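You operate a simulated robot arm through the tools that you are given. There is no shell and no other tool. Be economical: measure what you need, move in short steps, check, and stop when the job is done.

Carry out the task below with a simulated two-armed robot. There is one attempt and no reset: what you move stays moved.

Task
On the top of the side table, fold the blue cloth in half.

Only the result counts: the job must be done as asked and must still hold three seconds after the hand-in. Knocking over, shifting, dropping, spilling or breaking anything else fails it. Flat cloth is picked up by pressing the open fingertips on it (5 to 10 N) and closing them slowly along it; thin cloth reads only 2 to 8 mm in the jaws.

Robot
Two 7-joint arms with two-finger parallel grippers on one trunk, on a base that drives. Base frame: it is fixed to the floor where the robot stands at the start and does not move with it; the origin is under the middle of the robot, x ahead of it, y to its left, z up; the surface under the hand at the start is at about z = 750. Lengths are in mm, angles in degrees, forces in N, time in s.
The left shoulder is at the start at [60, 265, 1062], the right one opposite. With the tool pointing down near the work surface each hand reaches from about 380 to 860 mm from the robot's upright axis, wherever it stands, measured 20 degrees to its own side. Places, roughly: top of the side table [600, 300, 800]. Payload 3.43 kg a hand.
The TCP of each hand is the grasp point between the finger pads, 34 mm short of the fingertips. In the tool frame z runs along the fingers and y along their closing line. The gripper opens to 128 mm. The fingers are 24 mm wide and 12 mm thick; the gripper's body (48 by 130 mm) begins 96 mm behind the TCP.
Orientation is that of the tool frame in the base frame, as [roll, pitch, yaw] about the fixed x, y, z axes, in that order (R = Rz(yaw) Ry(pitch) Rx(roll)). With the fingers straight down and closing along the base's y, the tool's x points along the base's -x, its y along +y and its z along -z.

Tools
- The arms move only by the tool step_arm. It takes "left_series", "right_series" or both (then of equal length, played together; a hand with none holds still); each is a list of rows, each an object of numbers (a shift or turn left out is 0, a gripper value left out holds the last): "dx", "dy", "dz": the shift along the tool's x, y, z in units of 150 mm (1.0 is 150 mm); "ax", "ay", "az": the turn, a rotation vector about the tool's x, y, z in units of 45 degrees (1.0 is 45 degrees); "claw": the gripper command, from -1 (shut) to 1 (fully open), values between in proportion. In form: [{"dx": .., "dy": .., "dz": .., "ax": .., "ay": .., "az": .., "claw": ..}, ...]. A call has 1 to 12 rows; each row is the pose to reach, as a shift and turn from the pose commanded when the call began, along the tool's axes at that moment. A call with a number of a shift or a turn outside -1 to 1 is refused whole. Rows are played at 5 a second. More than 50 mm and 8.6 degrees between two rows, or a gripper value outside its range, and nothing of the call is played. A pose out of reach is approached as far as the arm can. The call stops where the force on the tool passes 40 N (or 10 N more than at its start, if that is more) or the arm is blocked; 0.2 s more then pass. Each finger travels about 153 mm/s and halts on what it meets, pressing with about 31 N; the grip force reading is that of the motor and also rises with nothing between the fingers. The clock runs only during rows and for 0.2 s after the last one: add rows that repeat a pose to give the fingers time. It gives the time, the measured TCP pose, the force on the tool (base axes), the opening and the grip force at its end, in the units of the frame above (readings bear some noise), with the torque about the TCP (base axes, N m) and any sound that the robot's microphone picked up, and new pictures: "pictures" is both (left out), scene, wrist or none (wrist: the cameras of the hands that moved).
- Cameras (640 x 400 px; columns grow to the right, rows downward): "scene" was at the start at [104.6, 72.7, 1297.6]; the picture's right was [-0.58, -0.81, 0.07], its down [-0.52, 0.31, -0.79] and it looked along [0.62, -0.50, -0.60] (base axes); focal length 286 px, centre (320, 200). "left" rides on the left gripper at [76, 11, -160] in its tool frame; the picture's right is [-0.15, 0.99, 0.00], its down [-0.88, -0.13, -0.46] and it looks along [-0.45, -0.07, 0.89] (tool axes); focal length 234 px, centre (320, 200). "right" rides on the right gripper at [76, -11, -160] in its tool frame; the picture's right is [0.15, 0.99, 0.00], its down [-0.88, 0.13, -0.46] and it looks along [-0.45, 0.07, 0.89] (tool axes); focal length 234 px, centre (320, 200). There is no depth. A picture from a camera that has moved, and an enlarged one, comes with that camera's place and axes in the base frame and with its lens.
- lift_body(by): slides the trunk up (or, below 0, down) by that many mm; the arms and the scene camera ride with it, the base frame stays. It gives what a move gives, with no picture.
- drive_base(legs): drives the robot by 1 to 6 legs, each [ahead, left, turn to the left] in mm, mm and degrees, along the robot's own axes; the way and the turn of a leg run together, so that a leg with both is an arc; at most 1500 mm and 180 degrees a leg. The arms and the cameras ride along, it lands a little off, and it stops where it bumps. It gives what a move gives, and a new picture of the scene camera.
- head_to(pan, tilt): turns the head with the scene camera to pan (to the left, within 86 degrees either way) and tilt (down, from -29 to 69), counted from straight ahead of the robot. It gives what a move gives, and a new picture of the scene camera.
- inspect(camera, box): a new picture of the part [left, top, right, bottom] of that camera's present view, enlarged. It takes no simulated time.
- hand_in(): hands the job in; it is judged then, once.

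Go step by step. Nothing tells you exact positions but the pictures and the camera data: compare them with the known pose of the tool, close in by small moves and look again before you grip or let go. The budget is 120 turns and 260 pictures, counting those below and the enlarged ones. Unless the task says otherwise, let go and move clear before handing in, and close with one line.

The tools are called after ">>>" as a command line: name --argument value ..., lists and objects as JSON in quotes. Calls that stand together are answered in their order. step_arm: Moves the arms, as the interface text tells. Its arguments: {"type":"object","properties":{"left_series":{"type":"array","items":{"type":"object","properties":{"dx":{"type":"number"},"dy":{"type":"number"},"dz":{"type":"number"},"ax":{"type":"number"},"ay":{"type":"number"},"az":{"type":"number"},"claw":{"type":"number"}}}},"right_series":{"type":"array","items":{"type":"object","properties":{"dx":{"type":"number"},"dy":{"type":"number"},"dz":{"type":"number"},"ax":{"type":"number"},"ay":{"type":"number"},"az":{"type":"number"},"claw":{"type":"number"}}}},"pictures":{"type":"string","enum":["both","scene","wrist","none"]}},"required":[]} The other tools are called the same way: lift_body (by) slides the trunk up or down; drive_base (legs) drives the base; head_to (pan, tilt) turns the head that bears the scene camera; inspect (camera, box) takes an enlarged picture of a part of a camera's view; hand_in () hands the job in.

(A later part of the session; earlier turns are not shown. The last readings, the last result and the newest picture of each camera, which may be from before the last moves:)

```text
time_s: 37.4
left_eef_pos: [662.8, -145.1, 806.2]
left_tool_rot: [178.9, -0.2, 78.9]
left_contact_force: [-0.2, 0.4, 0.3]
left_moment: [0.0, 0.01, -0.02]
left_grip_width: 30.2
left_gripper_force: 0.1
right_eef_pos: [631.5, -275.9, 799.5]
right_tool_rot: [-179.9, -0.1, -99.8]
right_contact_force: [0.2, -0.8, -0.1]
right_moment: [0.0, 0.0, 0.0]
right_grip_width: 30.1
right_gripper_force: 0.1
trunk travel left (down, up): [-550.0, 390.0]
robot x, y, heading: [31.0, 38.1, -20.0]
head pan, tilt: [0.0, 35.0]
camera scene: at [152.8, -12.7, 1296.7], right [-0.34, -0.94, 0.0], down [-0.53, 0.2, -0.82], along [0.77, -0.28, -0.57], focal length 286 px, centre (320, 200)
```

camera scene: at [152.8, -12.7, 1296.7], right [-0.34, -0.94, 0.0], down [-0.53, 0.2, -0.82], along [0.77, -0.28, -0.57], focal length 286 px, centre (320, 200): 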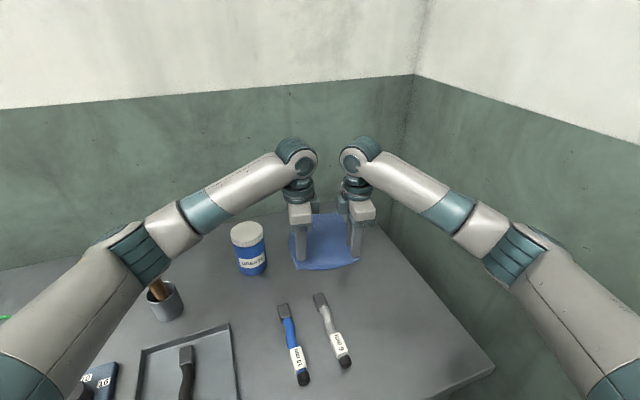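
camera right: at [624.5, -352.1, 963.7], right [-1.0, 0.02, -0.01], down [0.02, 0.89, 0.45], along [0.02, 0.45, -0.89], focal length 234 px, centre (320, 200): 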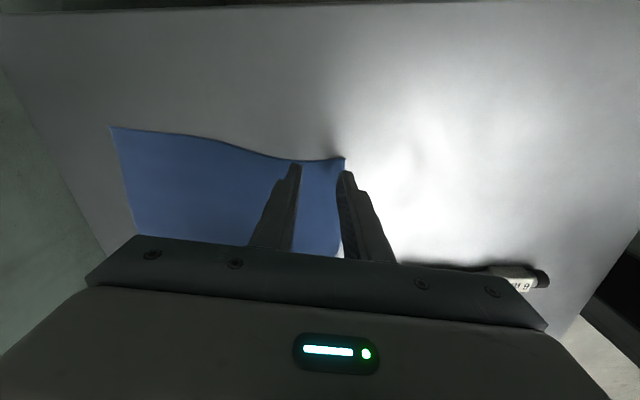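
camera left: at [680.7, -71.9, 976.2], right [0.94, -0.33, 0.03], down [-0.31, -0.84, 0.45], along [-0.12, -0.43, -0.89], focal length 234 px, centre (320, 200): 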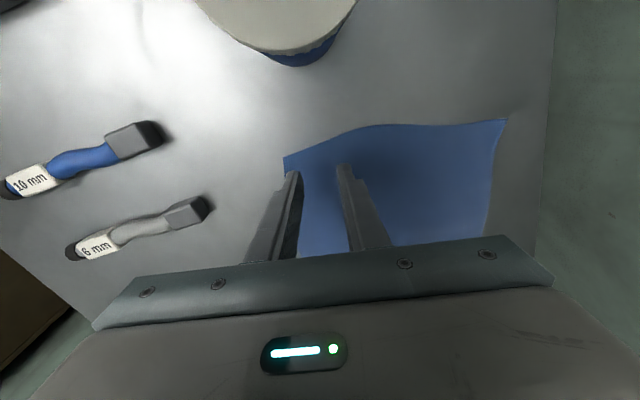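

Both arms drape over the table, and the left elbow is close to the wooden handle in the cup. I check that clearance before going lower.

>>> head_to --pan 35 --tilt 50

>>> head_to --pan 60 --tilt 35

```text
time_s: 38.4
left_eef_pos: [665.4, -144.8, 801.6]
left_tool_rot: [179.2, 0.0, 78.8]
left_contact_force: [0.3, 0.1, 0.1]
left_moment: [0.0, -0.01, -0.04]
left_grip_width: 29.9
left_gripper_force: 0.1
right_eef_pos: [635.1, -276.0, 796.7]
right_tool_rot: [179.9, -0.2, -99.8]
right_contact_force: [-0.4, 0.6, 0.0]
right_moment: [0.03, -0.01, -0.03]
right_grip_width: 30.1
right_gripper_force: 0.1
trunk travel left (down, up): [-550.0, 390.0]
robot x, y, heading: [31.5, 31.8, -19.9]
head pan, tilt: [35.0, 50.0]
camera scene: at [151.5, 38.6, 1274.3], right [0.26, -0.97, 0.0], down [-0.74, -0.2, -0.64], along [0.62, 0.16, -0.76], focal length 286 px, centre (320, 200)
```

scene: 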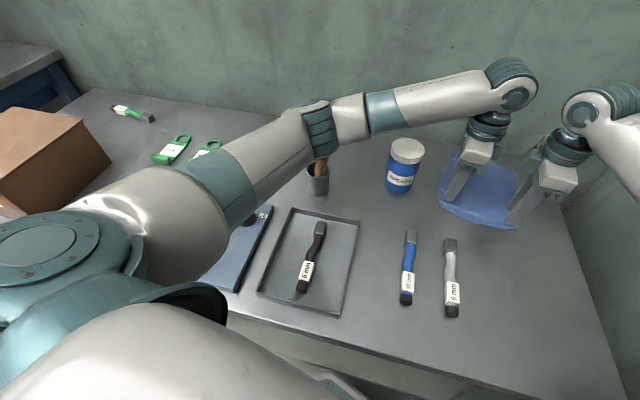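

```text
time_s: 39.3
left_eef_pos: [664.7, -144.1, 801.7]
left_tool_rot: [179.3, -0.1, 78.9]
left_contact_force: [0.3, 0.7, 0.5]
left_moment: [-0.01, 0.01, 0.01]
left_grip_width: 30.3
left_gripper_force: 0.1
right_eef_pos: [635.6, -275.0, 796.7]
right_tool_rot: [179.8, -0.2, -99.8]
right_contact_force: [0.4, -0.2, 0.7]
right_moment: [0.01, 0.0, 0.01]
right_grip_width: 30.1
right_gripper_force: 0.0
trunk travel left (down, up): [-550.0, 390.0]
robot x, y, heading: [31.1, 34.7, -19.9]
head pan, tilt: [60.0, 35.0]
camera scene: at [143.7, 75.9, 1295.9], right [0.64, -0.77, 0.0], down [-0.44, -0.37, -0.82], along [0.63, 0.52, -0.57], focal length 286 px, centre (320, 200)
```

scene: 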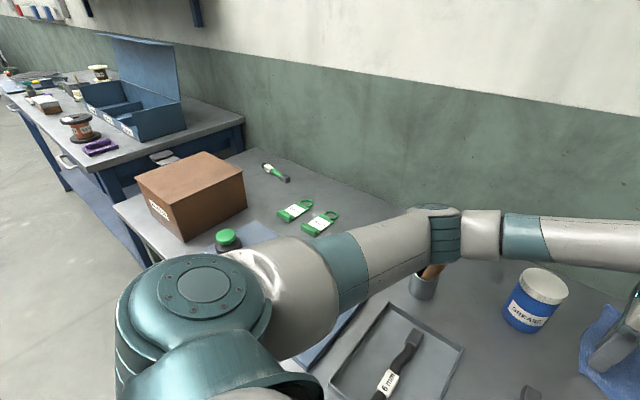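

The left elbow sits almost directly over the handle. I lift the left hand back up right away and look again.

>>> step_arm --left_series '[{"dz": -0.15}, {"dz": -0.3}, {"dz": -0.45}, {"dz": -0.6}, {"dz": -0.75}]' --pictures "scene"

>>> inspect --camera "scene" --box '[360, 190, 520, 290]'

```text
time_s: 40.5
left_eef_pos: [664.9, -144.2, 906.1]
left_tool_rot: [179.9, -0.2, 78.8]
left_contact_force: [0.1, 0.0, 0.5]
left_moment: [0.02, 0.01, 0.0]
left_grip_width: 30.2
left_gripper_force: 0.1
right_eef_pos: [638.0, -277.8, 794.2]
right_tool_rot: [179.8, -0.2, -99.9]
right_contact_force: [0.0, 0.0, -0.3]
right_moment: [0.01, -0.03, -0.01]
right_grip_width: 29.7
right_gripper_force: 0.1
trunk travel left (down, up): [-550.0, 390.0]
robot x, y, heading: [33.6, 36.8, -20.2]
head pan, tilt: [60.0, 35.0]
camera scene: at [146.6, 74.3, 1295.6], right [0.64, -0.77, 0.0], down [-0.44, -0.37, -0.82], along [0.63, 0.53, -0.57], focal length 286 px, centre (320, 200)
```

scene: 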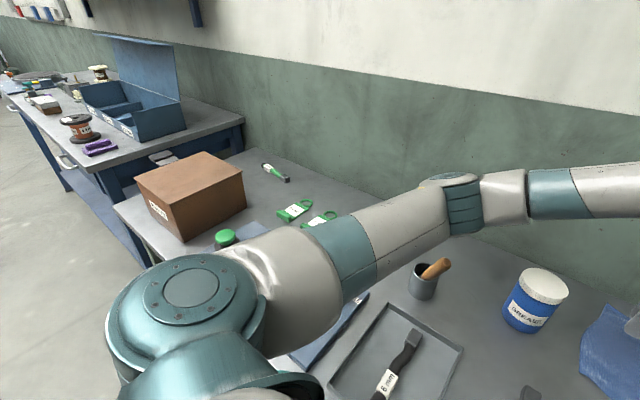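

```text
4.00 times, centred on (440, 240) of scene
camera zoom: at [146.6, 74.3, 1295.6], right [0.64, -0.77, 0.0], down [-0.44, -0.37, -0.82], along [0.63, 0.53, -0.57], focal length 1143 px, centre (-160, 40)
```

zoom: 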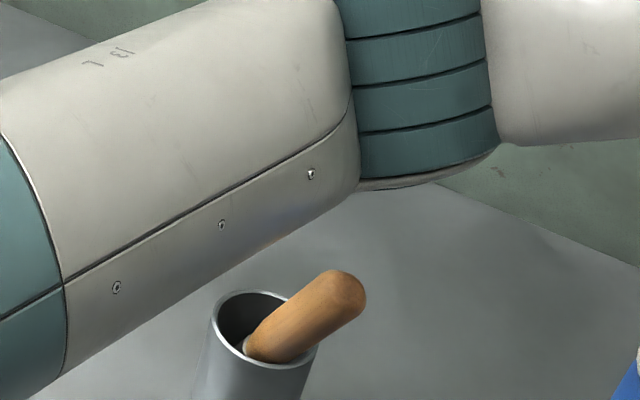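

The handle seems to have been nudged by the elbow and leans a bit more to the right than before, though the cup is upright. I raise the trunk 110 mm so the left elbow clears it well, then measure the handle properly.

>>> lift_body --by 110

>>> head_to --pan 20 --tilt 45

>>> inspect --camera "scene" --box '[200, 120, 360, 220]'

```text
time_s: 41.9
left_eef_pos: [665.3, -143.5, 1015.5]
left_tool_rot: [-179.8, -0.2, 78.7]
left_contact_force: [0.1, -0.1, 0.1]
left_moment: [-0.01, 0.02, -0.01]
left_grip_width: 30.2
left_gripper_force: 0.1
right_eef_pos: [638.5, -276.0, 903.6]
right_tool_rot: [179.7, -0.1, -99.9]
right_contact_force: [0.2, -0.2, -0.2]
right_moment: [0.05, -0.02, 0.02]
right_grip_width: 29.9
right_gripper_force: 0.1
trunk travel left (down, up): [-660.0, 280.0]
robot x, y, heading: [36.0, 40.3, -19.9]
head pan, tilt: [60.0, 35.0]
```

```text
time_s: 43.0
left_eef_pos: [665.9, -143.2, 1016.2]
left_tool_rot: [180.0, -0.2, 78.8]
left_contact_force: [-0.5, -0.3, -0.4]
left_moment: [0.03, 0.01, -0.01]
left_grip_width: 29.9
left_gripper_force: 0.2
right_eef_pos: [637.7, -277.0, 902.9]
right_tool_rot: [179.7, -0.2, -99.9]
right_contact_force: [0.5, 0.9, 0.0]
right_moment: [0.0, 0.01, -0.01]
right_grip_width: 29.7
right_gripper_force: 0.0
trunk travel left (down, up): [-660.0, 280.0]
robot x, y, heading: [29.3, 34.7, -20.4]
head pan, tilt: [20.0, 45.0]
camera scene: at [161.2, 17.7, 1390.8], right [0.0, -1.0, 0.0], down [-0.71, 0.0, -0.71], along [0.71, 0.0, -0.71], focal length 286 px, centre (320, 200)
```

scene: 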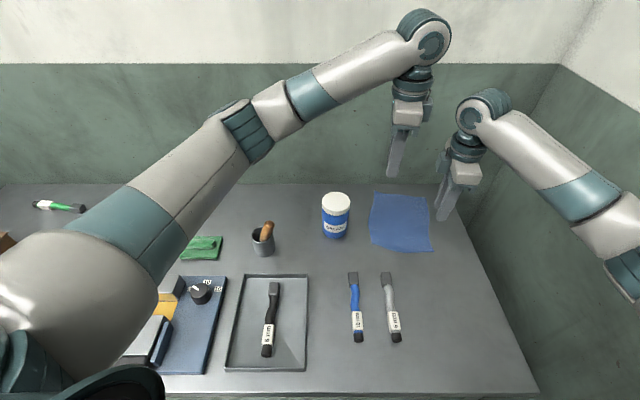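

```text
4.00 times, centred on (280, 170) of scene
camera zoom: at [161.2, 17.7, 1390.8], right [0.0, -1.0, 0.0], down [-0.71, 0.0, -0.71], along [0.71, 0.0, -0.71], focal length 1143 px, centre (480, 320)
```

zoom: 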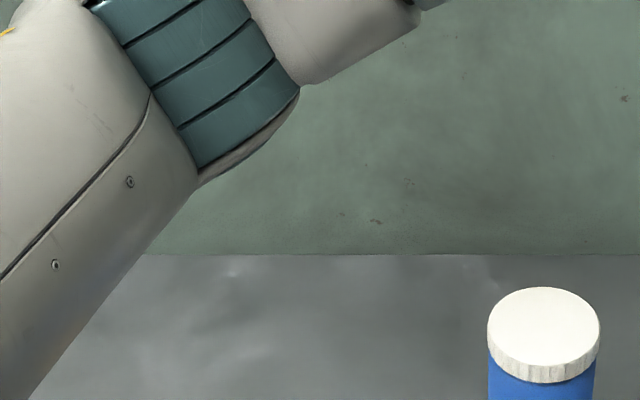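

I look closer at the cup and handle.

>>> inspect --camera "scene" --box '[216, 200, 312, 260]'

```text
6.67 times, centred on (264, 230) of scene
camera zoom: at [161.2, 17.7, 1390.8], right [0.0, -1.0, 0.0], down [-0.71, 0.0, -0.71], along [0.71, 0.0, -0.71], focal length 1905 px, centre (693, 0)
```

zoom: 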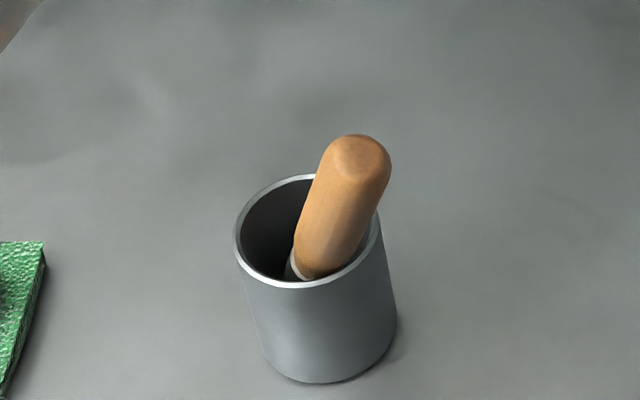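

The cup hasn't moved. The handle inside has swung to lean the other way, which I can nudge back at the end. With the trunk higher, I lower the left hand in stages and watch the elbow.

>>> step_arm --left_series '[{"dz": 0.2}, {"dz": 0.4}, {"dz": 0.6}, {"dz": 0.8}, {"dz": 1.0}, {"dz": 1.0}]' --pictures "scene"

```text
time_s: 44.4
left_eef_pos: [665.3, -143.5, 866.1]
left_tool_rot: [-180.0, -0.2, 78.7]
left_contact_force: [-0.3, 0.0, -0.1]
left_moment: [-0.02, 0.01, -0.01]
left_grip_width: 30.2
left_gripper_force: 0.1
right_eef_pos: [637.3, -276.2, 904.4]
right_tool_rot: [179.7, -0.2, -99.9]
right_contact_force: [0.8, -0.3, 0.4]
right_moment: [0.0, 0.0, 0.01]
right_grip_width: 30.4
right_gripper_force: 0.0
trunk travel left (down, up): [-660.0, 280.0]
robot x, y, heading: [31.3, 35.2, -20.3]
head pan, tilt: [20.0, 45.0]
camera scene: at [160.8, 17.6, 1390.8], right [0.0, -1.0, 0.0], down [-0.71, 0.0, -0.71], along [0.71, 0.0, -0.71], focal length 286 px, centre (320, 200)
```

scene: 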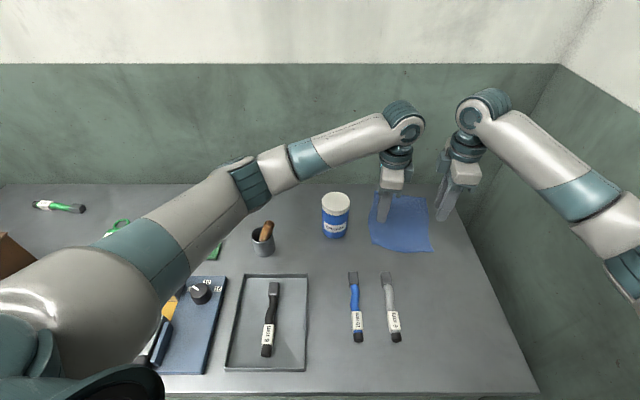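

The left elbow would hit the handle again in this stance, so I change the plan and work with the right arm alone, one corner at a time. I raise both hands well up, back off slightly, and turn left so the right shoulder comes forward.

>>> step_arm --left_series '[{"dz": -0.2}, {"dz": -0.4}, {"dz": -0.6}, {"dz": -0.8}, {"dz": -1.0}, {"dz": -1.0}]' --right_series '[{"dz": -0.18}, {"dz": -0.36}, {"dz": -0.54}, {"dz": -0.72}, {"dz": -0.87}, {"dz": -0.87}]' --pictures "none"

>>> drive_base --legs '[[-25, 0, 0], [0, 0, 30]]'

```text
time_s: 45.8
left_eef_pos: [665.1, -145.7, 1018.9]
left_tool_rot: [-179.9, -0.3, 78.8]
left_contact_force: [0.9, -0.4, -0.6]
left_moment: [0.05, 0.0, -0.02]
left_grip_width: 30.0
left_gripper_force: 0.0
right_eef_pos: [638.5, -275.6, 1035.1]
right_tool_rot: [179.7, -0.2, -99.9]
right_contact_force: [-0.7, -0.2, -0.2]
right_moment: [-0.03, 0.02, 0.03]
right_grip_width: 29.8
right_gripper_force: 0.0
trunk travel left (down, up): [-660.0, 280.0]
robot x, y, heading: [33.9, 41.5, -19.6]
head pan, tilt: [20.0, 45.0]
```

```text
time_s: 48.1
left_eef_pos: [645.5, 207.8, 1018.1]
left_tool_rot: [180.0, -0.2, 109.2]
left_contact_force: [-0.4, 0.1, -0.5]
left_moment: [-0.03, -0.01, 0.0]
left_grip_width: 30.2
left_gripper_force: 0.0
right_eef_pos: [689.0, 80.6, 1035.1]
right_tool_rot: [179.7, -0.3, -69.6]
right_contact_force: [0.6, 0.3, -0.7]
right_moment: [-0.03, 0.01, 0.02]
right_grip_width: 30.4
right_gripper_force: 0.1
trunk travel left (down, up): [-660.0, 280.0]
robot x, y, heading: [9.1, 42.4, 10.4]
head pan, tilt: [20.0, 45.0]
camera scene: at [128.6, 93.8, 1390.7], right [0.5, -0.86, 0.0], down [-0.61, -0.36, -0.71], along [0.61, 0.36, -0.71], focal length 286 px, centre (320, 200)
```

scene: 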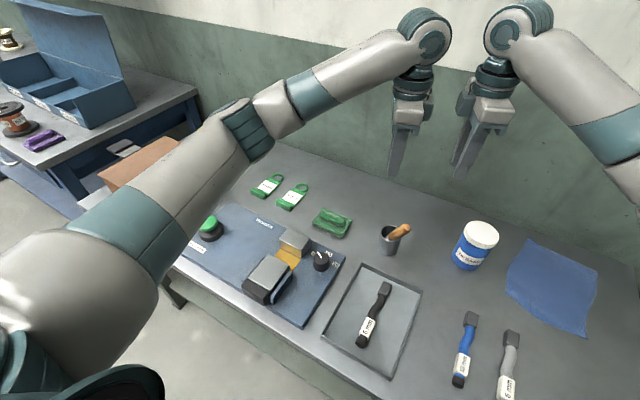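

Now I swing the right hand over to the cloth's near-right corner, turning the wrist so the fingers will close along the near edge.

>>> step_arm --right_series '[{"dx": 0.13, "dy": 0.08, "az": 0.16, "claw": -0.53}, {"dx": 0.26, "dy": 0.16, "az": 0.32}, {"dx": 0.39, "dy": 0.25, "az": 0.48}, {"dx": 0.52, "dy": 0.33, "az": 0.64}, {"dx": 0.65, "dy": 0.42, "az": 0.8}, {"dx": 0.8, "dy": 0.51, "az": 0.95}, {"dx": 0.95, "dy": 0.6, "az": 0.95}, {"dx": 0.95, "dy": 0.6, "az": 0.95}]' --pictures "none"

>>> head_to --pan -25 --tilt 45

```text
time_s: 49.9
left_eef_pos: [645.9, 208.9, 1017.0]
left_tool_rot: [-179.9, -0.1, 109.1]
left_contact_force: [-0.5, 0.1, 0.2]
left_moment: [-0.03, 0.0, 0.01]
left_grip_width: 30.4
left_gripper_force: 0.1
right_eef_pos: [655.0, -84.5, 1035.4]
right_tool_rot: [-180.0, -0.4, -112.2]
right_contact_force: [1.1, -0.3, 0.5]
right_moment: [0.0, 0.01, 0.01]
right_grip_width: 29.9
right_gripper_force: 0.0
trunk travel left (down, up): [-660.0, 280.0]
robot x, y, heading: [10.6, 44.9, 10.3]
head pan, tilt: [20.0, 45.0]
```

```text
time_s: 51.0
left_eef_pos: [646.5, 207.9, 1018.8]
left_tool_rot: [180.0, -0.1, 109.1]
left_contact_force: [0.4, -0.7, -0.3]
left_moment: [0.02, 0.01, 0.03]
left_grip_width: 30.3
left_gripper_force: 0.1
right_eef_pos: [654.5, -85.4, 1035.8]
right_tool_rot: [-180.0, -0.2, -112.2]
right_contact_force: [0.4, -0.4, -0.7]
right_moment: [-0.01, 0.0, 0.01]
right_grip_width: 30.3
right_gripper_force: 0.0
trunk travel left (down, up): [-660.0, 280.0]
robot x, y, heading: [10.0, 43.1, 10.3]
head pan, tilt: [-25.0, 45.0]
camera scene: at [136.9, 31.9, 1390.8], right [-0.25, -0.97, 0.0], down [-0.68, 0.18, -0.71], along [0.68, -0.18, -0.71], focal length 286 px, centre (320, 200)
```

scene: 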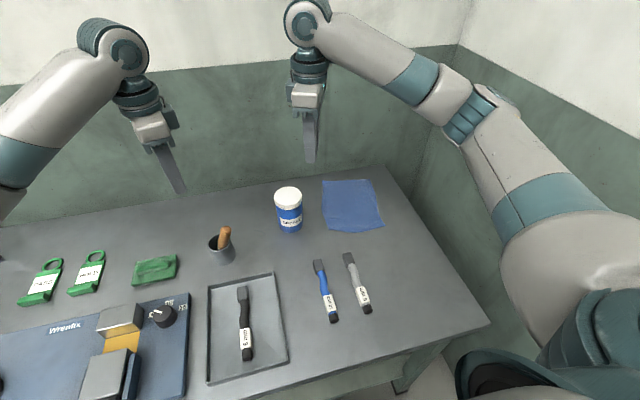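

The cloth view is clear. I continue moving the right hand toward the near-right corner.

>>> step_arm --right_series '[{"dx": 0.15, "dy": -0.02, "az": 0.16}, {"dx": 0.3, "dy": -0.04, "az": 0.32}, {"dx": 0.45, "dy": -0.06, "az": 0.48}, {"dx": 0.6, "dy": -0.08, "az": 0.64, "dz": 0.1}, {"dx": 0.75, "dy": -0.1, "az": 0.8, "dz": 0.2}, {"dx": 0.9, "dy": -0.13, "az": 0.95, "dz": 0.3}, {"dx": 0.95, "dy": -0.14, "az": 1.0, "dz": 0.4}, {"dx": 0.95, "dy": -0.14, "az": 1.0, "dz": 0.4}]' --pictures "scene"

```text
time_s: 52.8
left_eef_pos: [646.3, 208.1, 1018.4]
left_tool_rot: [-180.0, -0.2, 109.1]
left_contact_force: [-0.3, -0.6, -0.1]
left_moment: [-0.01, 0.01, -0.01]
left_grip_width: 30.2
left_gripper_force: 0.0
right_eef_pos: [618.8, -224.0, 977.2]
right_tool_rot: [-179.7, -0.2, -157.4]
right_contact_force: [0.2, -0.8, 1.0]
right_moment: [-0.01, -0.01, 0.01]
right_grip_width: 29.8
right_gripper_force: 0.1
trunk travel left (down, up): [-660.0, 280.0]
robot x, y, heading: [8.8, 46.7, 10.3]
head pan, tilt: [-25.0, 45.0]
camera scene: at [136.6, 32.0, 1390.8], right [-0.25, -0.97, 0.0], down [-0.68, 0.18, -0.71], along [0.68, -0.18, -0.71], focal length 286 px, centre (320, 200)
```

scene: 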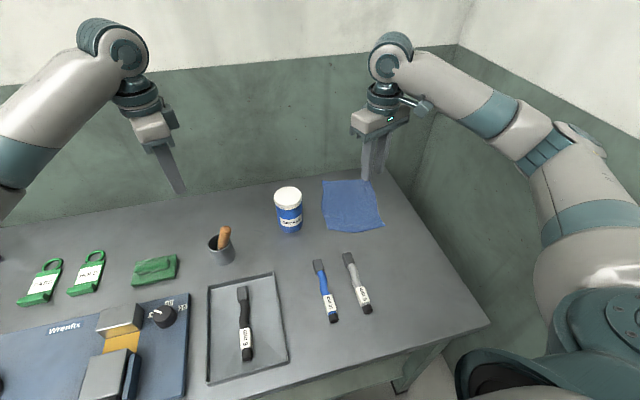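

The right hand is near its place. I finish the wrist turn, then tilt the fingers forward about 30° so the pinch sits right at the cloth's near edge.

>>> step_arm --right_series '[{"dx": 0.05, "dy": -0.05, "az": 0.15, "dz": 0.08}, {"dx": 0.1, "dy": -0.1, "az": 0.3, "dz": 0.16}, {"dx": 0.15, "dy": -0.15, "az": 0.45, "dz": 0.24}, {"dx": 0.18, "dy": -0.17, "az": 0.6, "dz": 0.31}, {"dx": 0.18, "dy": -0.17, "az": 0.72, "dz": 0.31}, {"dx": 0.18, "dy": -0.17, "az": 0.72, "dz": 0.31}]' --pictures "none"

>>> step_arm --right_series '[{"ay": -0.17}, {"ay": -0.34}, {"ay": -0.5}, {"ay": -0.67}, {"ay": -0.67}, {"ay": -0.67}]' --pictures "both"

```text
time_s: 54.2
left_eef_pos: [645.5, 207.0, 1018.8]
left_tool_rot: [179.9, -0.3, 109.1]
left_contact_force: [0.4, 0.1, 0.5]
left_moment: [0.0, -0.01, -0.01]
left_grip_width: 30.0
left_gripper_force: 0.1
right_eef_pos: [603.3, -259.7, 931.3]
right_tool_rot: [-179.7, -0.1, 170.2]
right_contact_force: [-0.8, 0.6, -0.5]
right_moment: [-0.02, -0.02, 0.01]
right_grip_width: 30.2
right_gripper_force: 0.1
trunk travel left (down, up): [-660.0, 280.0]
robot x, y, heading: [11.2, 45.0, 10.3]
head pan, tilt: [-25.0, 45.0]
```

```text
time_s: 55.6
left_eef_pos: [646.5, 208.2, 1018.0]
left_tool_rot: [-180.0, -0.2, 109.1]
left_contact_force: [-0.1, 0.8, 0.4]
left_moment: [0.03, 0.01, 0.04]
left_grip_width: 30.1
left_gripper_force: 0.2
right_eef_pos: [603.7, -258.6, 930.7]
right_tool_rot: [-179.7, 30.1, 170.5]
right_contact_force: [-0.4, -0.7, -0.2]
right_moment: [0.03, 0.03, 0.0]
right_grip_width: 30.2
right_gripper_force: 0.0
trunk travel left (down, up): [-660.0, 280.0]
robot x, y, heading: [13.3, 42.6, 10.3]
head pan, tilt: [-25.0, 45.0]
camera scene: at [136.5, 31.7, 1390.8], right [-0.25, -0.97, 0.0], down [-0.68, 0.18, -0.71], along [0.68, -0.18, -0.71], focal length 286 px, centre (320, 200)
camera right: at [458.0, -244.4, 1031.6], right [0.04, 1.0, -0.08], down [0.55, 0.04, 0.84], along [0.84, -0.08, -0.54], focal length 234 px, centre (320, 200)
```

scene: 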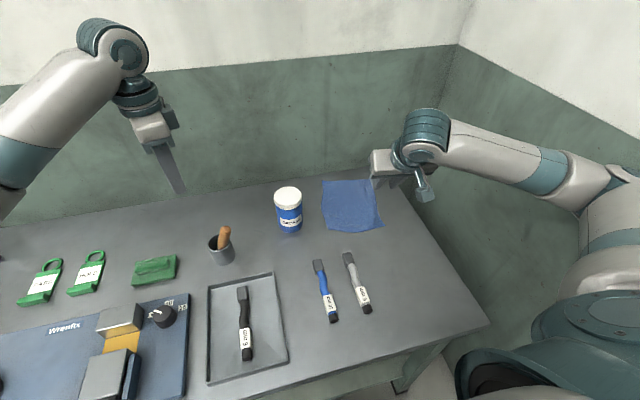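
right: 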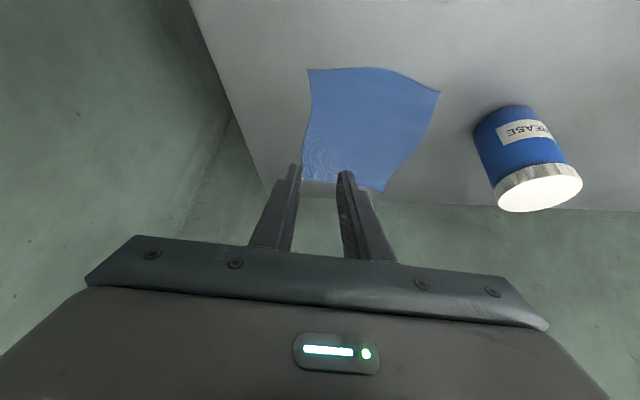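

The fingers point forward-down just over the near-right corner. I descend straight down to just above the cloth.

>>> step_arm --right_series '[{"dz": 0.2, "dx": 0.115}, {"dz": 0.4, "dx": 0.231}, {"dz": 0.6, "dx": 0.346}, {"dz": 0.75, "dx": 0.433}, {"dz": 0.78, "dx": 0.45}, {"dz": 0.78, "dx": 0.45}]' --pictures "both"

```text
time_s: 57.0
left_eef_pos: [646.0, 207.1, 1017.2]
left_tool_rot: [-180.0, -0.1, 109.1]
left_contact_force: [-0.1, -0.2, -0.5]
left_moment: [0.03, -0.01, 0.0]
left_grip_width: 30.0
left_gripper_force: 0.0
right_eef_pos: [603.2, -258.1, 794.8]
right_tool_rot: [-179.7, 30.2, 170.5]
right_contact_force: [0.3, 0.4, 0.2]
right_moment: [-0.01, -0.04, -0.02]
right_grip_width: 30.0
right_gripper_force: 0.0
trunk travel left (down, up): [-660.0, 280.0]
robot x, y, heading: [10.0, 47.6, 10.7]
head pan, tilt: [-25.0, 45.0]
camera scene: at [136.8, 31.7, 1390.8], right [-0.25, -0.97, 0.0], down [-0.68, 0.18, -0.71], along [0.68, -0.18, -0.71], focal length 286 px, centre (320, 200)
camera right: at [457.4, -244.1, 895.9], right [0.04, 1.0, -0.08], down [0.55, 0.04, 0.83], along [0.83, -0.08, -0.54], focal length 234 px, centre (320, 200)
```

scene: 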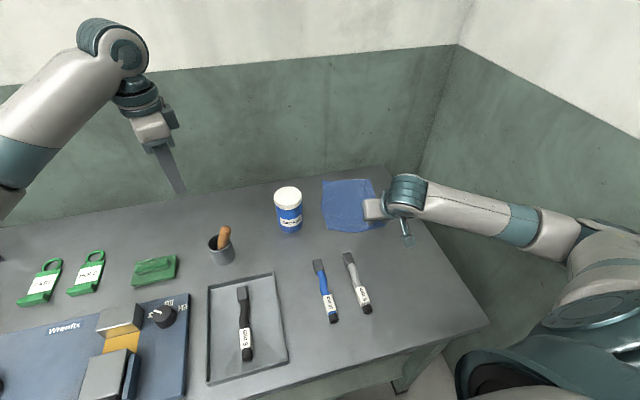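
right: 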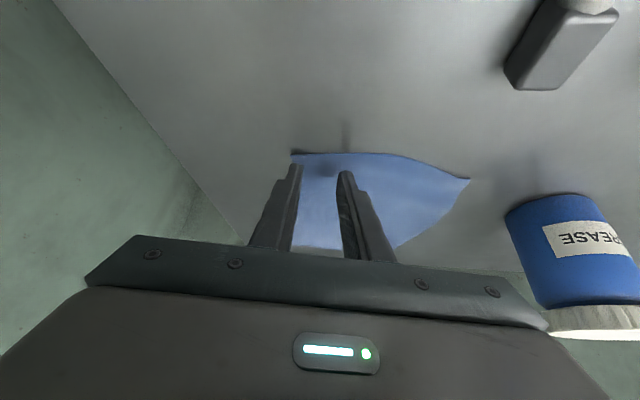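

The fingertips sit a few mm inside the near edge and are almost in contact. I press down in small steps.

>>> step_arm --right_series '[{"dz": 0.017, "dx": 0.01}, {"dz": 0.035, "dx": 0.02}, {"dz": 0.046, "dx": 0.027}, {"dz": 0.046, "dx": 0.027}]' --pictures "none"

```text
time_s: 58.0
left_eef_pos: [645.0, 208.0, 1018.5]
left_tool_rot: [-179.9, -0.2, 109.1]
left_contact_force: [0.5, 0.1, 0.0]
left_moment: [-0.02, 0.03, 0.01]
left_grip_width: 30.0
left_gripper_force: 0.1
right_eef_pos: [604.3, -260.1, 786.4]
right_tool_rot: [-179.5, 30.1, 170.6]
right_contact_force: [0.7, 1.4, 0.6]
right_moment: [0.0, -0.06, 0.01]
right_grip_width: 29.7
right_gripper_force: 0.0
trunk travel left (down, up): [-660.0, 280.0]
robot x, y, heading: [11.5, 41.0, 10.4]
head pan, tilt: [-25.0, 45.0]
```

>>> step_arm --right_series '[{"dz": 0.006, "dx": 0.0035}, {"dz": 0.012, "dx": 0.007}, {"dz": 0.012, "dx": 0.007}]' --pictures "none"

```text
time_s: 58.8
left_eef_pos: [645.2, 207.2, 1018.8]
left_tool_rot: [180.0, -0.1, 109.1]
left_contact_force: [0.1, -0.3, -0.5]
left_moment: [0.01, -0.02, -0.01]
left_grip_width: 30.3
left_gripper_force: 0.1
right_eef_pos: [603.8, -259.4, 786.2]
right_tool_rot: [-179.6, 30.1, 170.4]
right_contact_force: [-0.5, 0.5, 9.9]
right_moment: [0.13, -0.05, 0.01]
right_grip_width: 30.1
right_gripper_force: 0.3
trunk travel left (down, up): [-660.0, 280.0]
robot x, y, heading: [11.6, 42.5, 10.3]
head pan, tilt: [-25.0, 45.0]
```

The fingertips press with about 10 N. I close them slowly along the cloth.

>>> step_arm --right_series '[{"dz": -0.001, "claw": -0.58}, {"dz": -0.001, "claw": -0.63}, {"dz": -0.001, "claw": -0.68}, {"dz": -0.001, "claw": -0.73}, {"dz": -0.001, "claw": -0.78}, {"dz": -0.001, "claw": -0.83}, {"dz": -0.001, "claw": -0.88}, {"dz": -0.001, "claw": -0.93}, {"dz": -0.001, "claw": -0.97}, {"dz": -0.001, "claw": -1.0}, {"dz": -0.001, "claw": -1.0}]' --pictures "both"

```text
time_s: 61.2
left_eef_pos: [645.2, 208.5, 1019.1]
left_tool_rot: [-180.0, 0.0, 109.1]
left_contact_force: [-0.9, -0.7, 0.4]
left_moment: [0.0, 0.03, -0.01]
left_grip_width: 30.2
left_gripper_force: 0.2
right_eef_pos: [602.6, -260.1, 786.6]
right_tool_rot: [-179.6, 30.2, 170.4]
right_contact_force: [0.3, 0.4, 13.3]
right_moment: [0.01, -0.15, -0.02]
right_grip_width: 2.4
right_gripper_force: 31.0
trunk travel left (down, up): [-660.0, 280.0]
robot x, y, heading: [13.3, 41.8, 10.5]
head pan, tilt: [-25.0, 45.0]
camera scene: at [135.2, 32.6, 1391.0], right [-0.25, -0.97, 0.0], down [-0.68, 0.18, -0.71], along [0.68, -0.18, -0.71], focal length 286 px, centre (320, 200)
camera right: at [457.5, -244.5, 887.5], right [0.04, 1.0, -0.08], down [0.55, 0.04, 0.84], along [0.84, -0.08, -0.54], focal length 234 px, centre (320, 200)
```

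scene: 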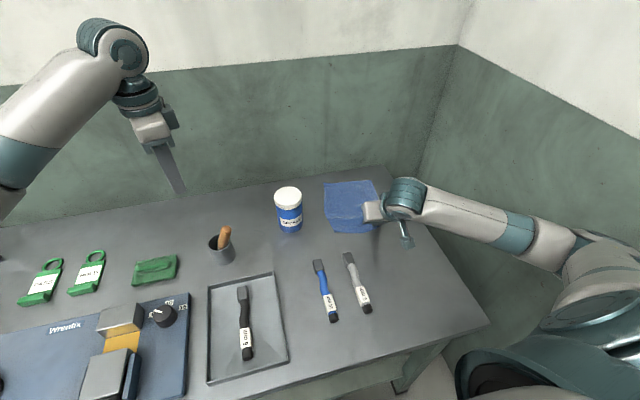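
right: 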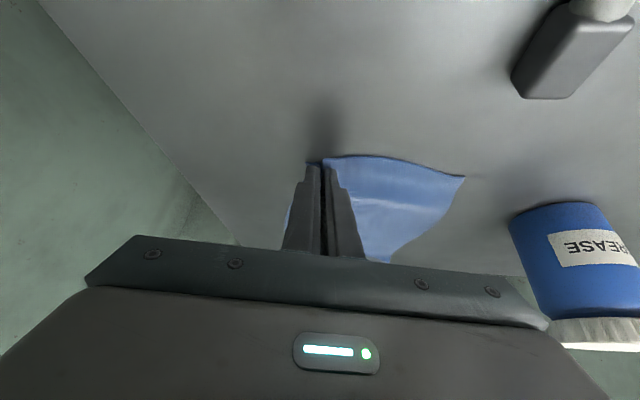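

The jaws read 2.4 mm, so cloth is likely held. I lift a little to verify.

>>> step_arm --right_series '[{"dz": -0.06, "dx": -0.033}, {"dz": -0.12, "dx": -0.067}, {"dz": -0.17, "dx": -0.1}, {"dz": -0.23, "dx": -0.133}, {"dz": -0.23, "dx": -0.133}]' --pictures "both"

>>> inspect --camera "scene" --box '[280, 150, 440, 250]'

```text
time_s: 62.4
left_eef_pos: [647.3, 208.1, 1018.3]
left_tool_rot: [179.9, -0.2, 109.1]
left_contact_force: [-0.4, -0.7, -0.5]
left_moment: [0.02, 0.03, 0.0]
left_grip_width: 30.3
left_gripper_force: 0.0
right_eef_pos: [603.5, -258.8, 824.6]
right_tool_rot: [-179.6, 30.2, 170.5]
right_contact_force: [0.1, 0.5, 0.6]
right_moment: [0.02, 0.01, 0.0]
right_grip_width: 2.4
right_gripper_force: 30.8
trunk travel left (down, up): [-660.0, 280.0]
robot x, y, heading: [8.7, 43.5, 10.4]
head pan, tilt: [-25.0, 45.0]
camera scene: at [136.9, 31.7, 1390.7], right [-0.25, -0.97, 0.0], down [-0.68, 0.18, -0.71], along [0.68, -0.18, -0.71], focal length 286 px, centre (320, 200)
camera right: at [457.7, -244.6, 925.3], right [0.04, 1.0, -0.08], down [0.55, 0.04, 0.83], along [0.83, -0.08, -0.54], focal length 234 px, centre (320, 200)
```

scene: 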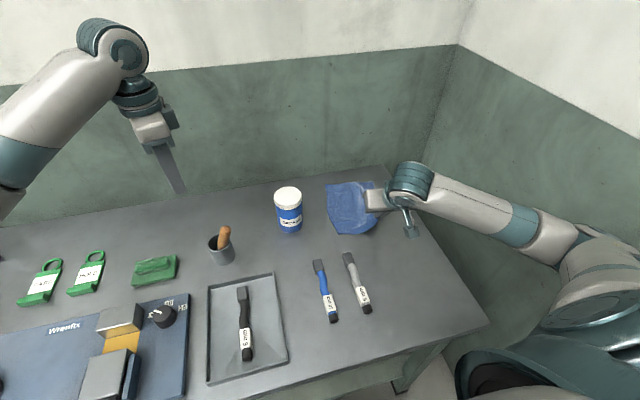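
right: 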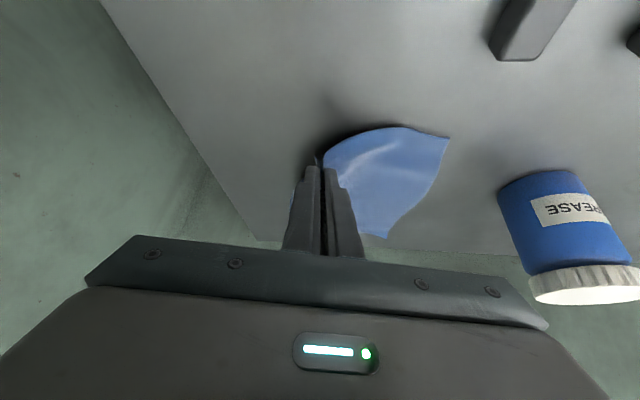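

```text
4.00 times, centred on (360, 200) of scene
camera zoom: at [136.9, 31.7, 1390.7], right [-0.25, -0.97, 0.0], down [-0.68, 0.18, -0.71], along [0.68, -0.18, -0.71], focal length 1143 px, centre (160, 200)
```

zoom: 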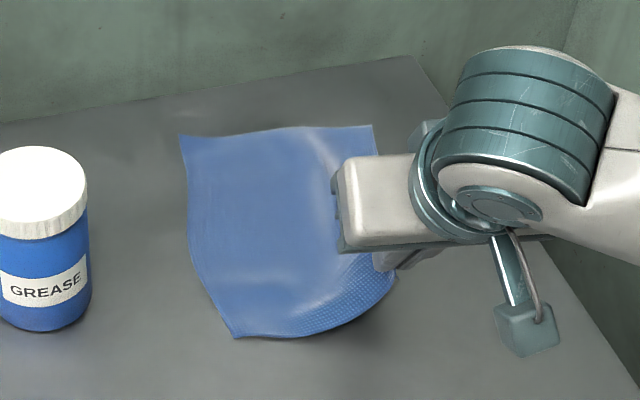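

The corner is held and the cloth is moderately stiff. I carry it up and over toward the far-right corner in an arc, turning the fingers gradually upright.

>>> step_arm --right_series '[{"dz": -0.057, "dx": -0.139, "ay": 0.055}, {"dz": -0.114, "dx": -0.278, "ay": 0.11}, {"dz": -0.124, "dx": -0.43, "ay": 0.19}, {"dz": -0.134, "dx": -0.587, "ay": 0.267}, {"dz": -0.08, "dx": -0.72, "ay": 0.31}, {"dz": -0.023, "dx": -0.848, "ay": 0.356}, {"dz": -0.023, "dx": -0.848, "ay": 0.356}]' --pictures "both"

```text
time_s: 64.0
left_eef_pos: [646.4, 207.8, 1019.4]
left_tool_rot: [180.0, -0.2, 109.2]
left_contact_force: [0.8, -0.1, -0.4]
left_moment: [-0.03, 0.01, 0.02]
left_grip_width: 30.0
left_gripper_force: 0.2
right_eef_pos: [710.7, -276.4, 891.7]
right_tool_rot: [-179.7, 13.9, 170.4]
right_contact_force: [0.3, 0.0, -0.5]
right_moment: [0.0, 0.01, -0.01]
right_grip_width: 2.2
right_gripper_force: 31.1
trunk travel left (down, up): [-660.0, 280.0]
robot x, y, heading: [7.8, 44.3, 10.3]
head pan, tilt: [-25.0, 45.0]
camera scene: at [136.2, 31.5, 1390.8], right [-0.25, -0.97, 0.0], down [-0.68, 0.18, -0.71], along [0.68, -0.18, -0.71], focal length 286 px, centre (320, 200)
camera right: at [597.5, -267.8, 1028.3], right [0.03, 1.0, -0.04], down [0.76, 0.01, 0.65], along [0.65, -0.05, -0.75], focal length 234 px, centre (320, 200)
```

scene: 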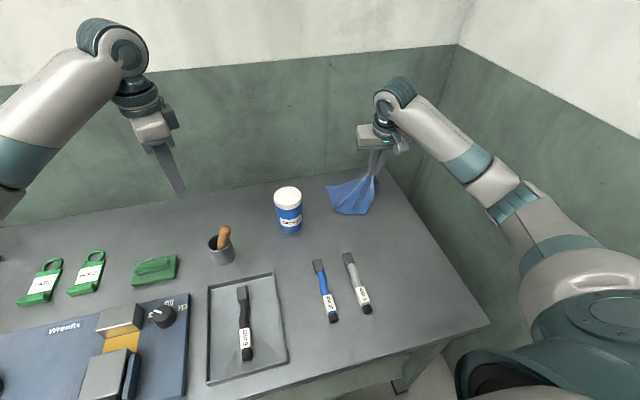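
right: 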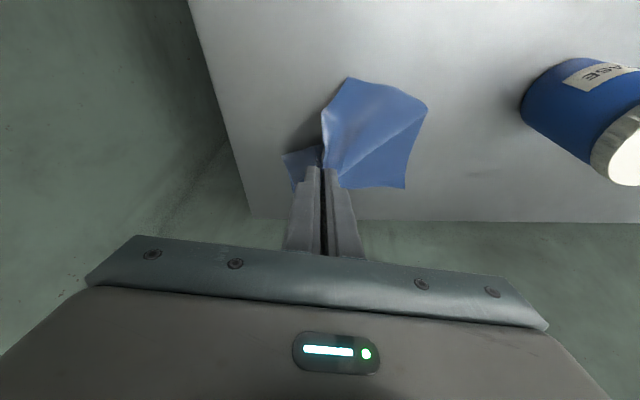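

The cloth is folding over nicely. I carry the corner on and down to just above the far-right corner.

>>> step_arm --right_series '[{"dz": 0.075, "dx": -0.12, "ay": 0.02}, {"dz": 0.149, "dx": -0.238, "ay": 0.04}, {"dz": 0.25, "dx": -0.31, "ay": 0.04}, {"dz": 0.349, "dx": -0.38, "ay": 0.04}, {"dz": 0.44, "dx": -0.415, "ay": 0.04}, {"dz": 0.538, "dx": -0.45, "ay": 0.04}, {"dz": 0.62, "dx": -0.46, "ay": 0.04}, {"dz": 0.68, "dx": -0.47, "ay": 0.04}, {"dz": 0.68, "dx": -0.47, "ay": 0.04}]' --pictures "both"

>>> inspect --camera "scene" --box '[280, 140, 440, 240]'

```text
time_s: 66.0
left_eef_pos: [645.5, 207.8, 1018.7]
left_tool_rot: [179.9, -0.3, 109.1]
left_contact_force: [-0.7, 0.8, -0.3]
left_moment: [0.0, -0.01, -0.02]
left_grip_width: 30.3
left_gripper_force: 0.1
right_eef_pos: [801.3, -293.1, 809.8]
right_tool_rot: [-179.7, 12.4, 170.2]
right_contact_force: [-1.0, 0.6, 0.0]
right_moment: [0.02, 0.0, 0.05]
right_grip_width: 2.3
right_gripper_force: 31.2
trunk travel left (down, up): [-660.0, 280.0]
robot x, y, heading: [11.2, 42.4, 10.2]
head pan, tilt: [-25.0, 45.0]
camera scene: at [136.7, 31.8, 1390.8], right [-0.25, -0.97, 0.0], down [-0.68, 0.18, -0.71], along [0.68, -0.18, -0.71], focal length 286 px, centre (320, 200)
camera right: at [693.5, -284.4, 950.1], right [0.03, 1.0, -0.04], down [0.78, 0.0, 0.63], along [0.63, -0.04, -0.77], focal length 234 px, centre (320, 200)
```

scene: 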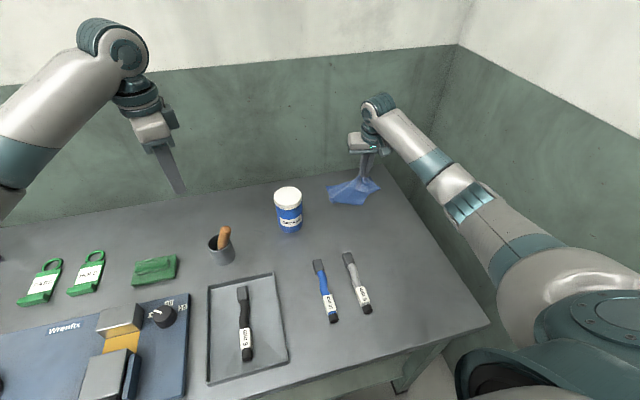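
right: 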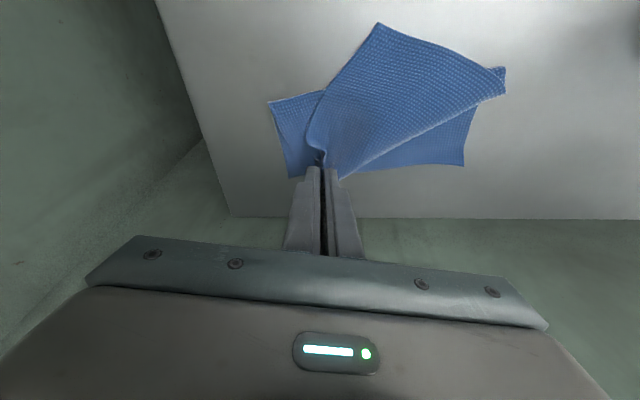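

```text
4.00 times, centred on (360, 190) of scene
camera zoom: at [136.7, 31.8, 1390.8], right [-0.25, -0.97, 0.0], down [-0.68, 0.18, -0.71], along [0.68, -0.18, -0.71], focal length 1143 px, centre (160, 240)
```

zoom: 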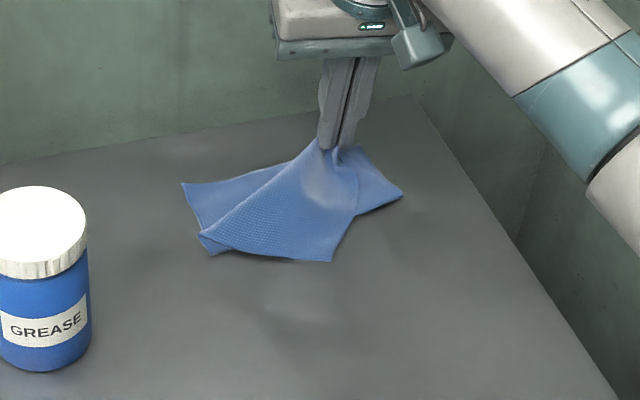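

The right half is folded over; the near-left corner still lags and gets fixed next. I lower the held corner onto the far-right corner and open slowly.

>>> step_arm --right_series '[{"dz": 0.05, "dx": -0.05, "dy": -0.01}, {"dz": 0.1, "dx": -0.07, "dy": -0.017}, {"dz": 0.138, "dx": -0.07, "dy": -0.017}, {"dz": 0.138, "dx": -0.07, "dy": -0.017, "claw": -0.95}, {"dz": 0.138, "dx": -0.07, "dy": -0.017, "claw": -0.87}, {"dz": 0.138, "dx": -0.07, "dy": -0.017, "claw": -0.79}, {"dz": 0.138, "dx": -0.07, "dy": -0.017, "claw": -0.71}, {"dz": 0.138, "dx": -0.07, "dy": -0.017, "claw": -0.62}, {"dz": 0.138, "dx": -0.07, "dy": -0.017, "claw": -0.53}, {"dz": 0.138, "dx": -0.07, "dy": -0.017, "claw": -0.53}]' --pictures "both"

```text
time_s: 68.2
left_eef_pos: [645.6, 207.7, 1018.8]
left_tool_rot: [180.0, -0.2, 109.0]
left_contact_force: [0.5, 0.6, -0.2]
left_moment: [0.0, -0.03, 0.0]
left_grip_width: 29.9
left_gripper_force: 0.0
right_eef_pos: [816.6, -300.3, 791.4]
right_tool_rot: [-179.7, 12.1, 170.4]
right_contact_force: [0.4, 0.3, -0.1]
right_moment: [-0.02, -0.02, 0.01]
right_grip_width: 30.1
right_gripper_force: 0.1
trunk travel left (down, up): [-660.0, 280.0]
robot x, y, heading: [8.1, 44.9, 10.4]
head pan, tilt: [-25.0, 45.0]
camera scene: at [136.8, 31.8, 1390.8], right [-0.25, -0.97, 0.0], down [-0.68, 0.18, -0.71], along [0.68, -0.18, -0.71], focal length 286 px, centre (320, 200)
camera right: at [707.8, -291.2, 932.5], right [0.03, 1.0, -0.04], down [0.78, 0.0, 0.63], along [0.63, -0.04, -0.77], focal length 234 px, centre (320, 200)
```

scene: 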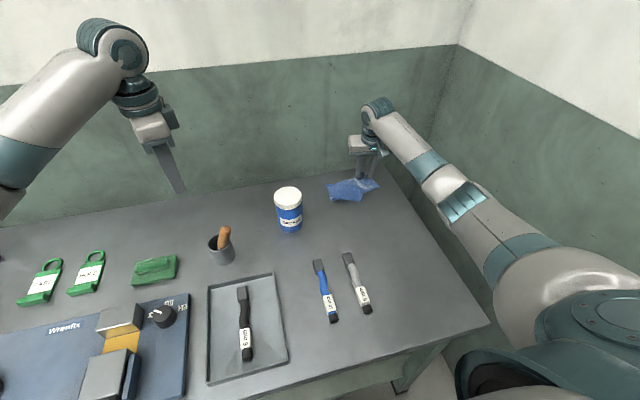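
right: 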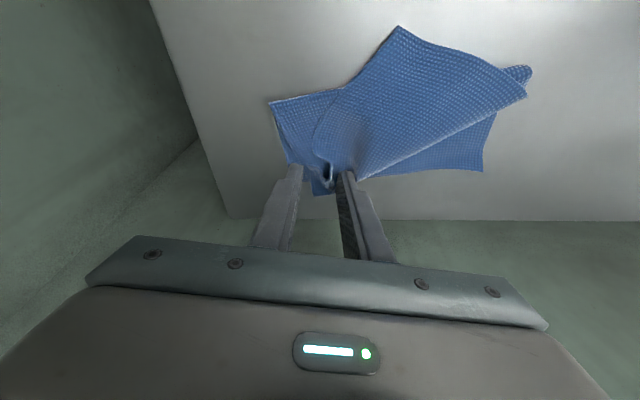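

Released. I lift clear to look at the result.

>>> step_arm --right_series '[{"dz": -0.1, "dx": -0.02}, {"dz": -0.25, "dx": -0.053}, {"dz": -0.5, "dx": -0.106}, {"dz": -0.75, "dx": -0.16}, {"dz": -0.95, "dx": -0.2}, {"dz": -0.95, "dx": -0.2}]' --pictures "both"

>>> inspect --camera "scene" --box '[280, 140, 440, 240]'

```text
time_s: 69.6
left_eef_pos: [646.9, 207.1, 1018.6]
left_tool_rot: [-180.0, -0.2, 109.1]
left_contact_force: [0.2, 0.8, 0.2]
left_moment: [-0.05, 0.0, 0.01]
left_grip_width: 29.9
left_gripper_force: 0.1
right_eef_pos: [817.9, -296.0, 938.3]
right_tool_rot: [-179.7, 12.2, 170.3]
right_contact_force: [0.0, -1.0, 0.5]
right_moment: [0.02, 0.04, 0.0]
right_grip_width: 30.0
right_gripper_force: 0.0
trunk travel left (down, up): [-660.0, 280.0]
robot x, y, heading: [9.3, 38.8, 10.2]
head pan, tilt: [-25.0, 45.0]
camera scene: at [137.1, 31.6, 1390.7], right [-0.25, -0.97, 0.0], down [-0.68, 0.18, -0.71], along [0.68, -0.18, -0.71], focal length 286 px, centre (320, 200)
camera right: at [708.6, -287.6, 1080.0], right [0.03, 1.0, -0.04], down [0.78, 0.0, 0.63], along [0.63, -0.05, -0.77], focal length 234 px, centre (320, 200)
```

scene: 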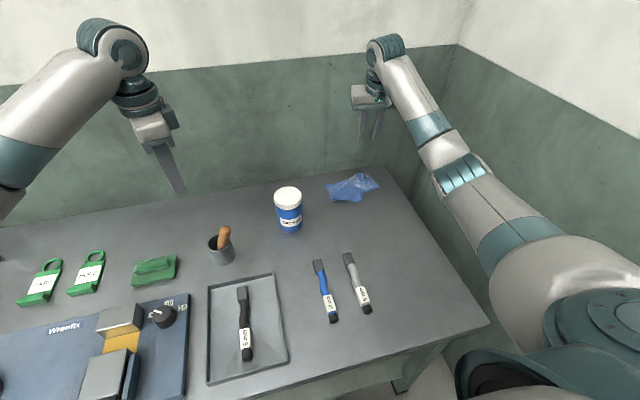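
right: 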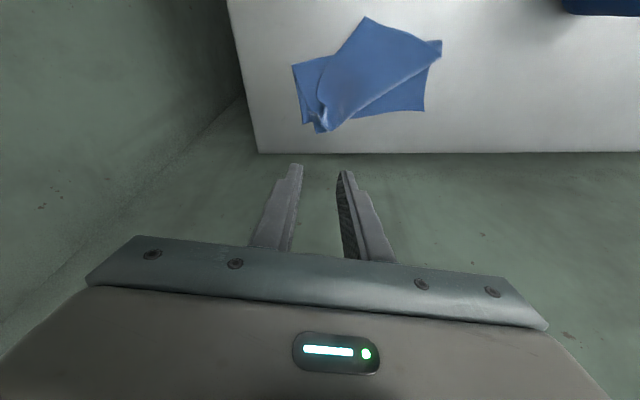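

```text
4.00 times, centred on (360, 190) of scene
camera zoom: at [137.1, 31.6, 1390.7], right [-0.25, -0.97, 0.0], down [-0.68, 0.18, -0.71], along [0.68, -0.18, -0.71], focal length 1143 px, centre (160, 240)
```

zoom: 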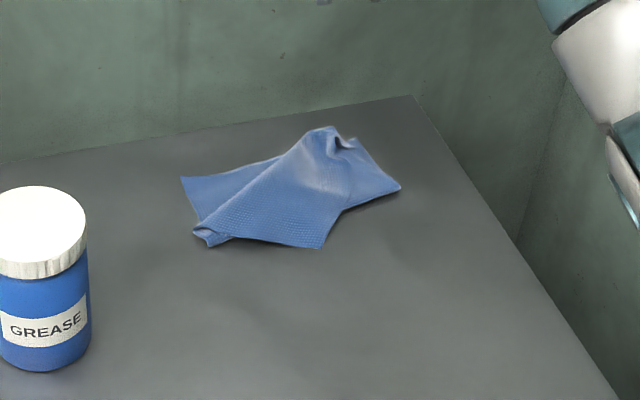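

The fold is about right on the right side but skewed. I zoom in to see how the corners lie.

>>> inspect --camera "right" --box '[264, 0, 464, 140]'

```text
2.86 times, centred on (364, 70) of right
camera zoom: at [708.6, -287.6, 1080.0], right [0.03, 1.0, -0.04], down [0.78, 0.0, 0.63], along [0.63, -0.05, -0.77], focal length 669 px, centre (194, 571)
```

zoom: 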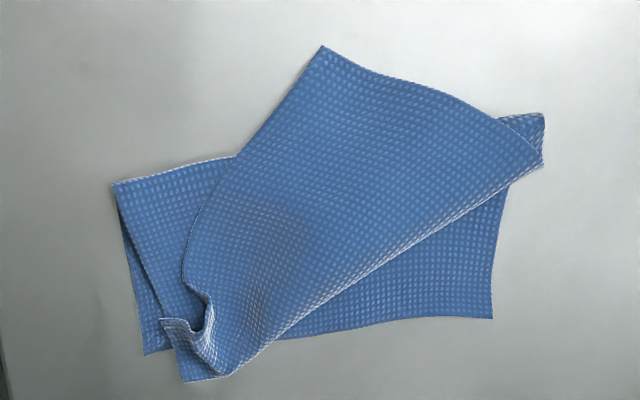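

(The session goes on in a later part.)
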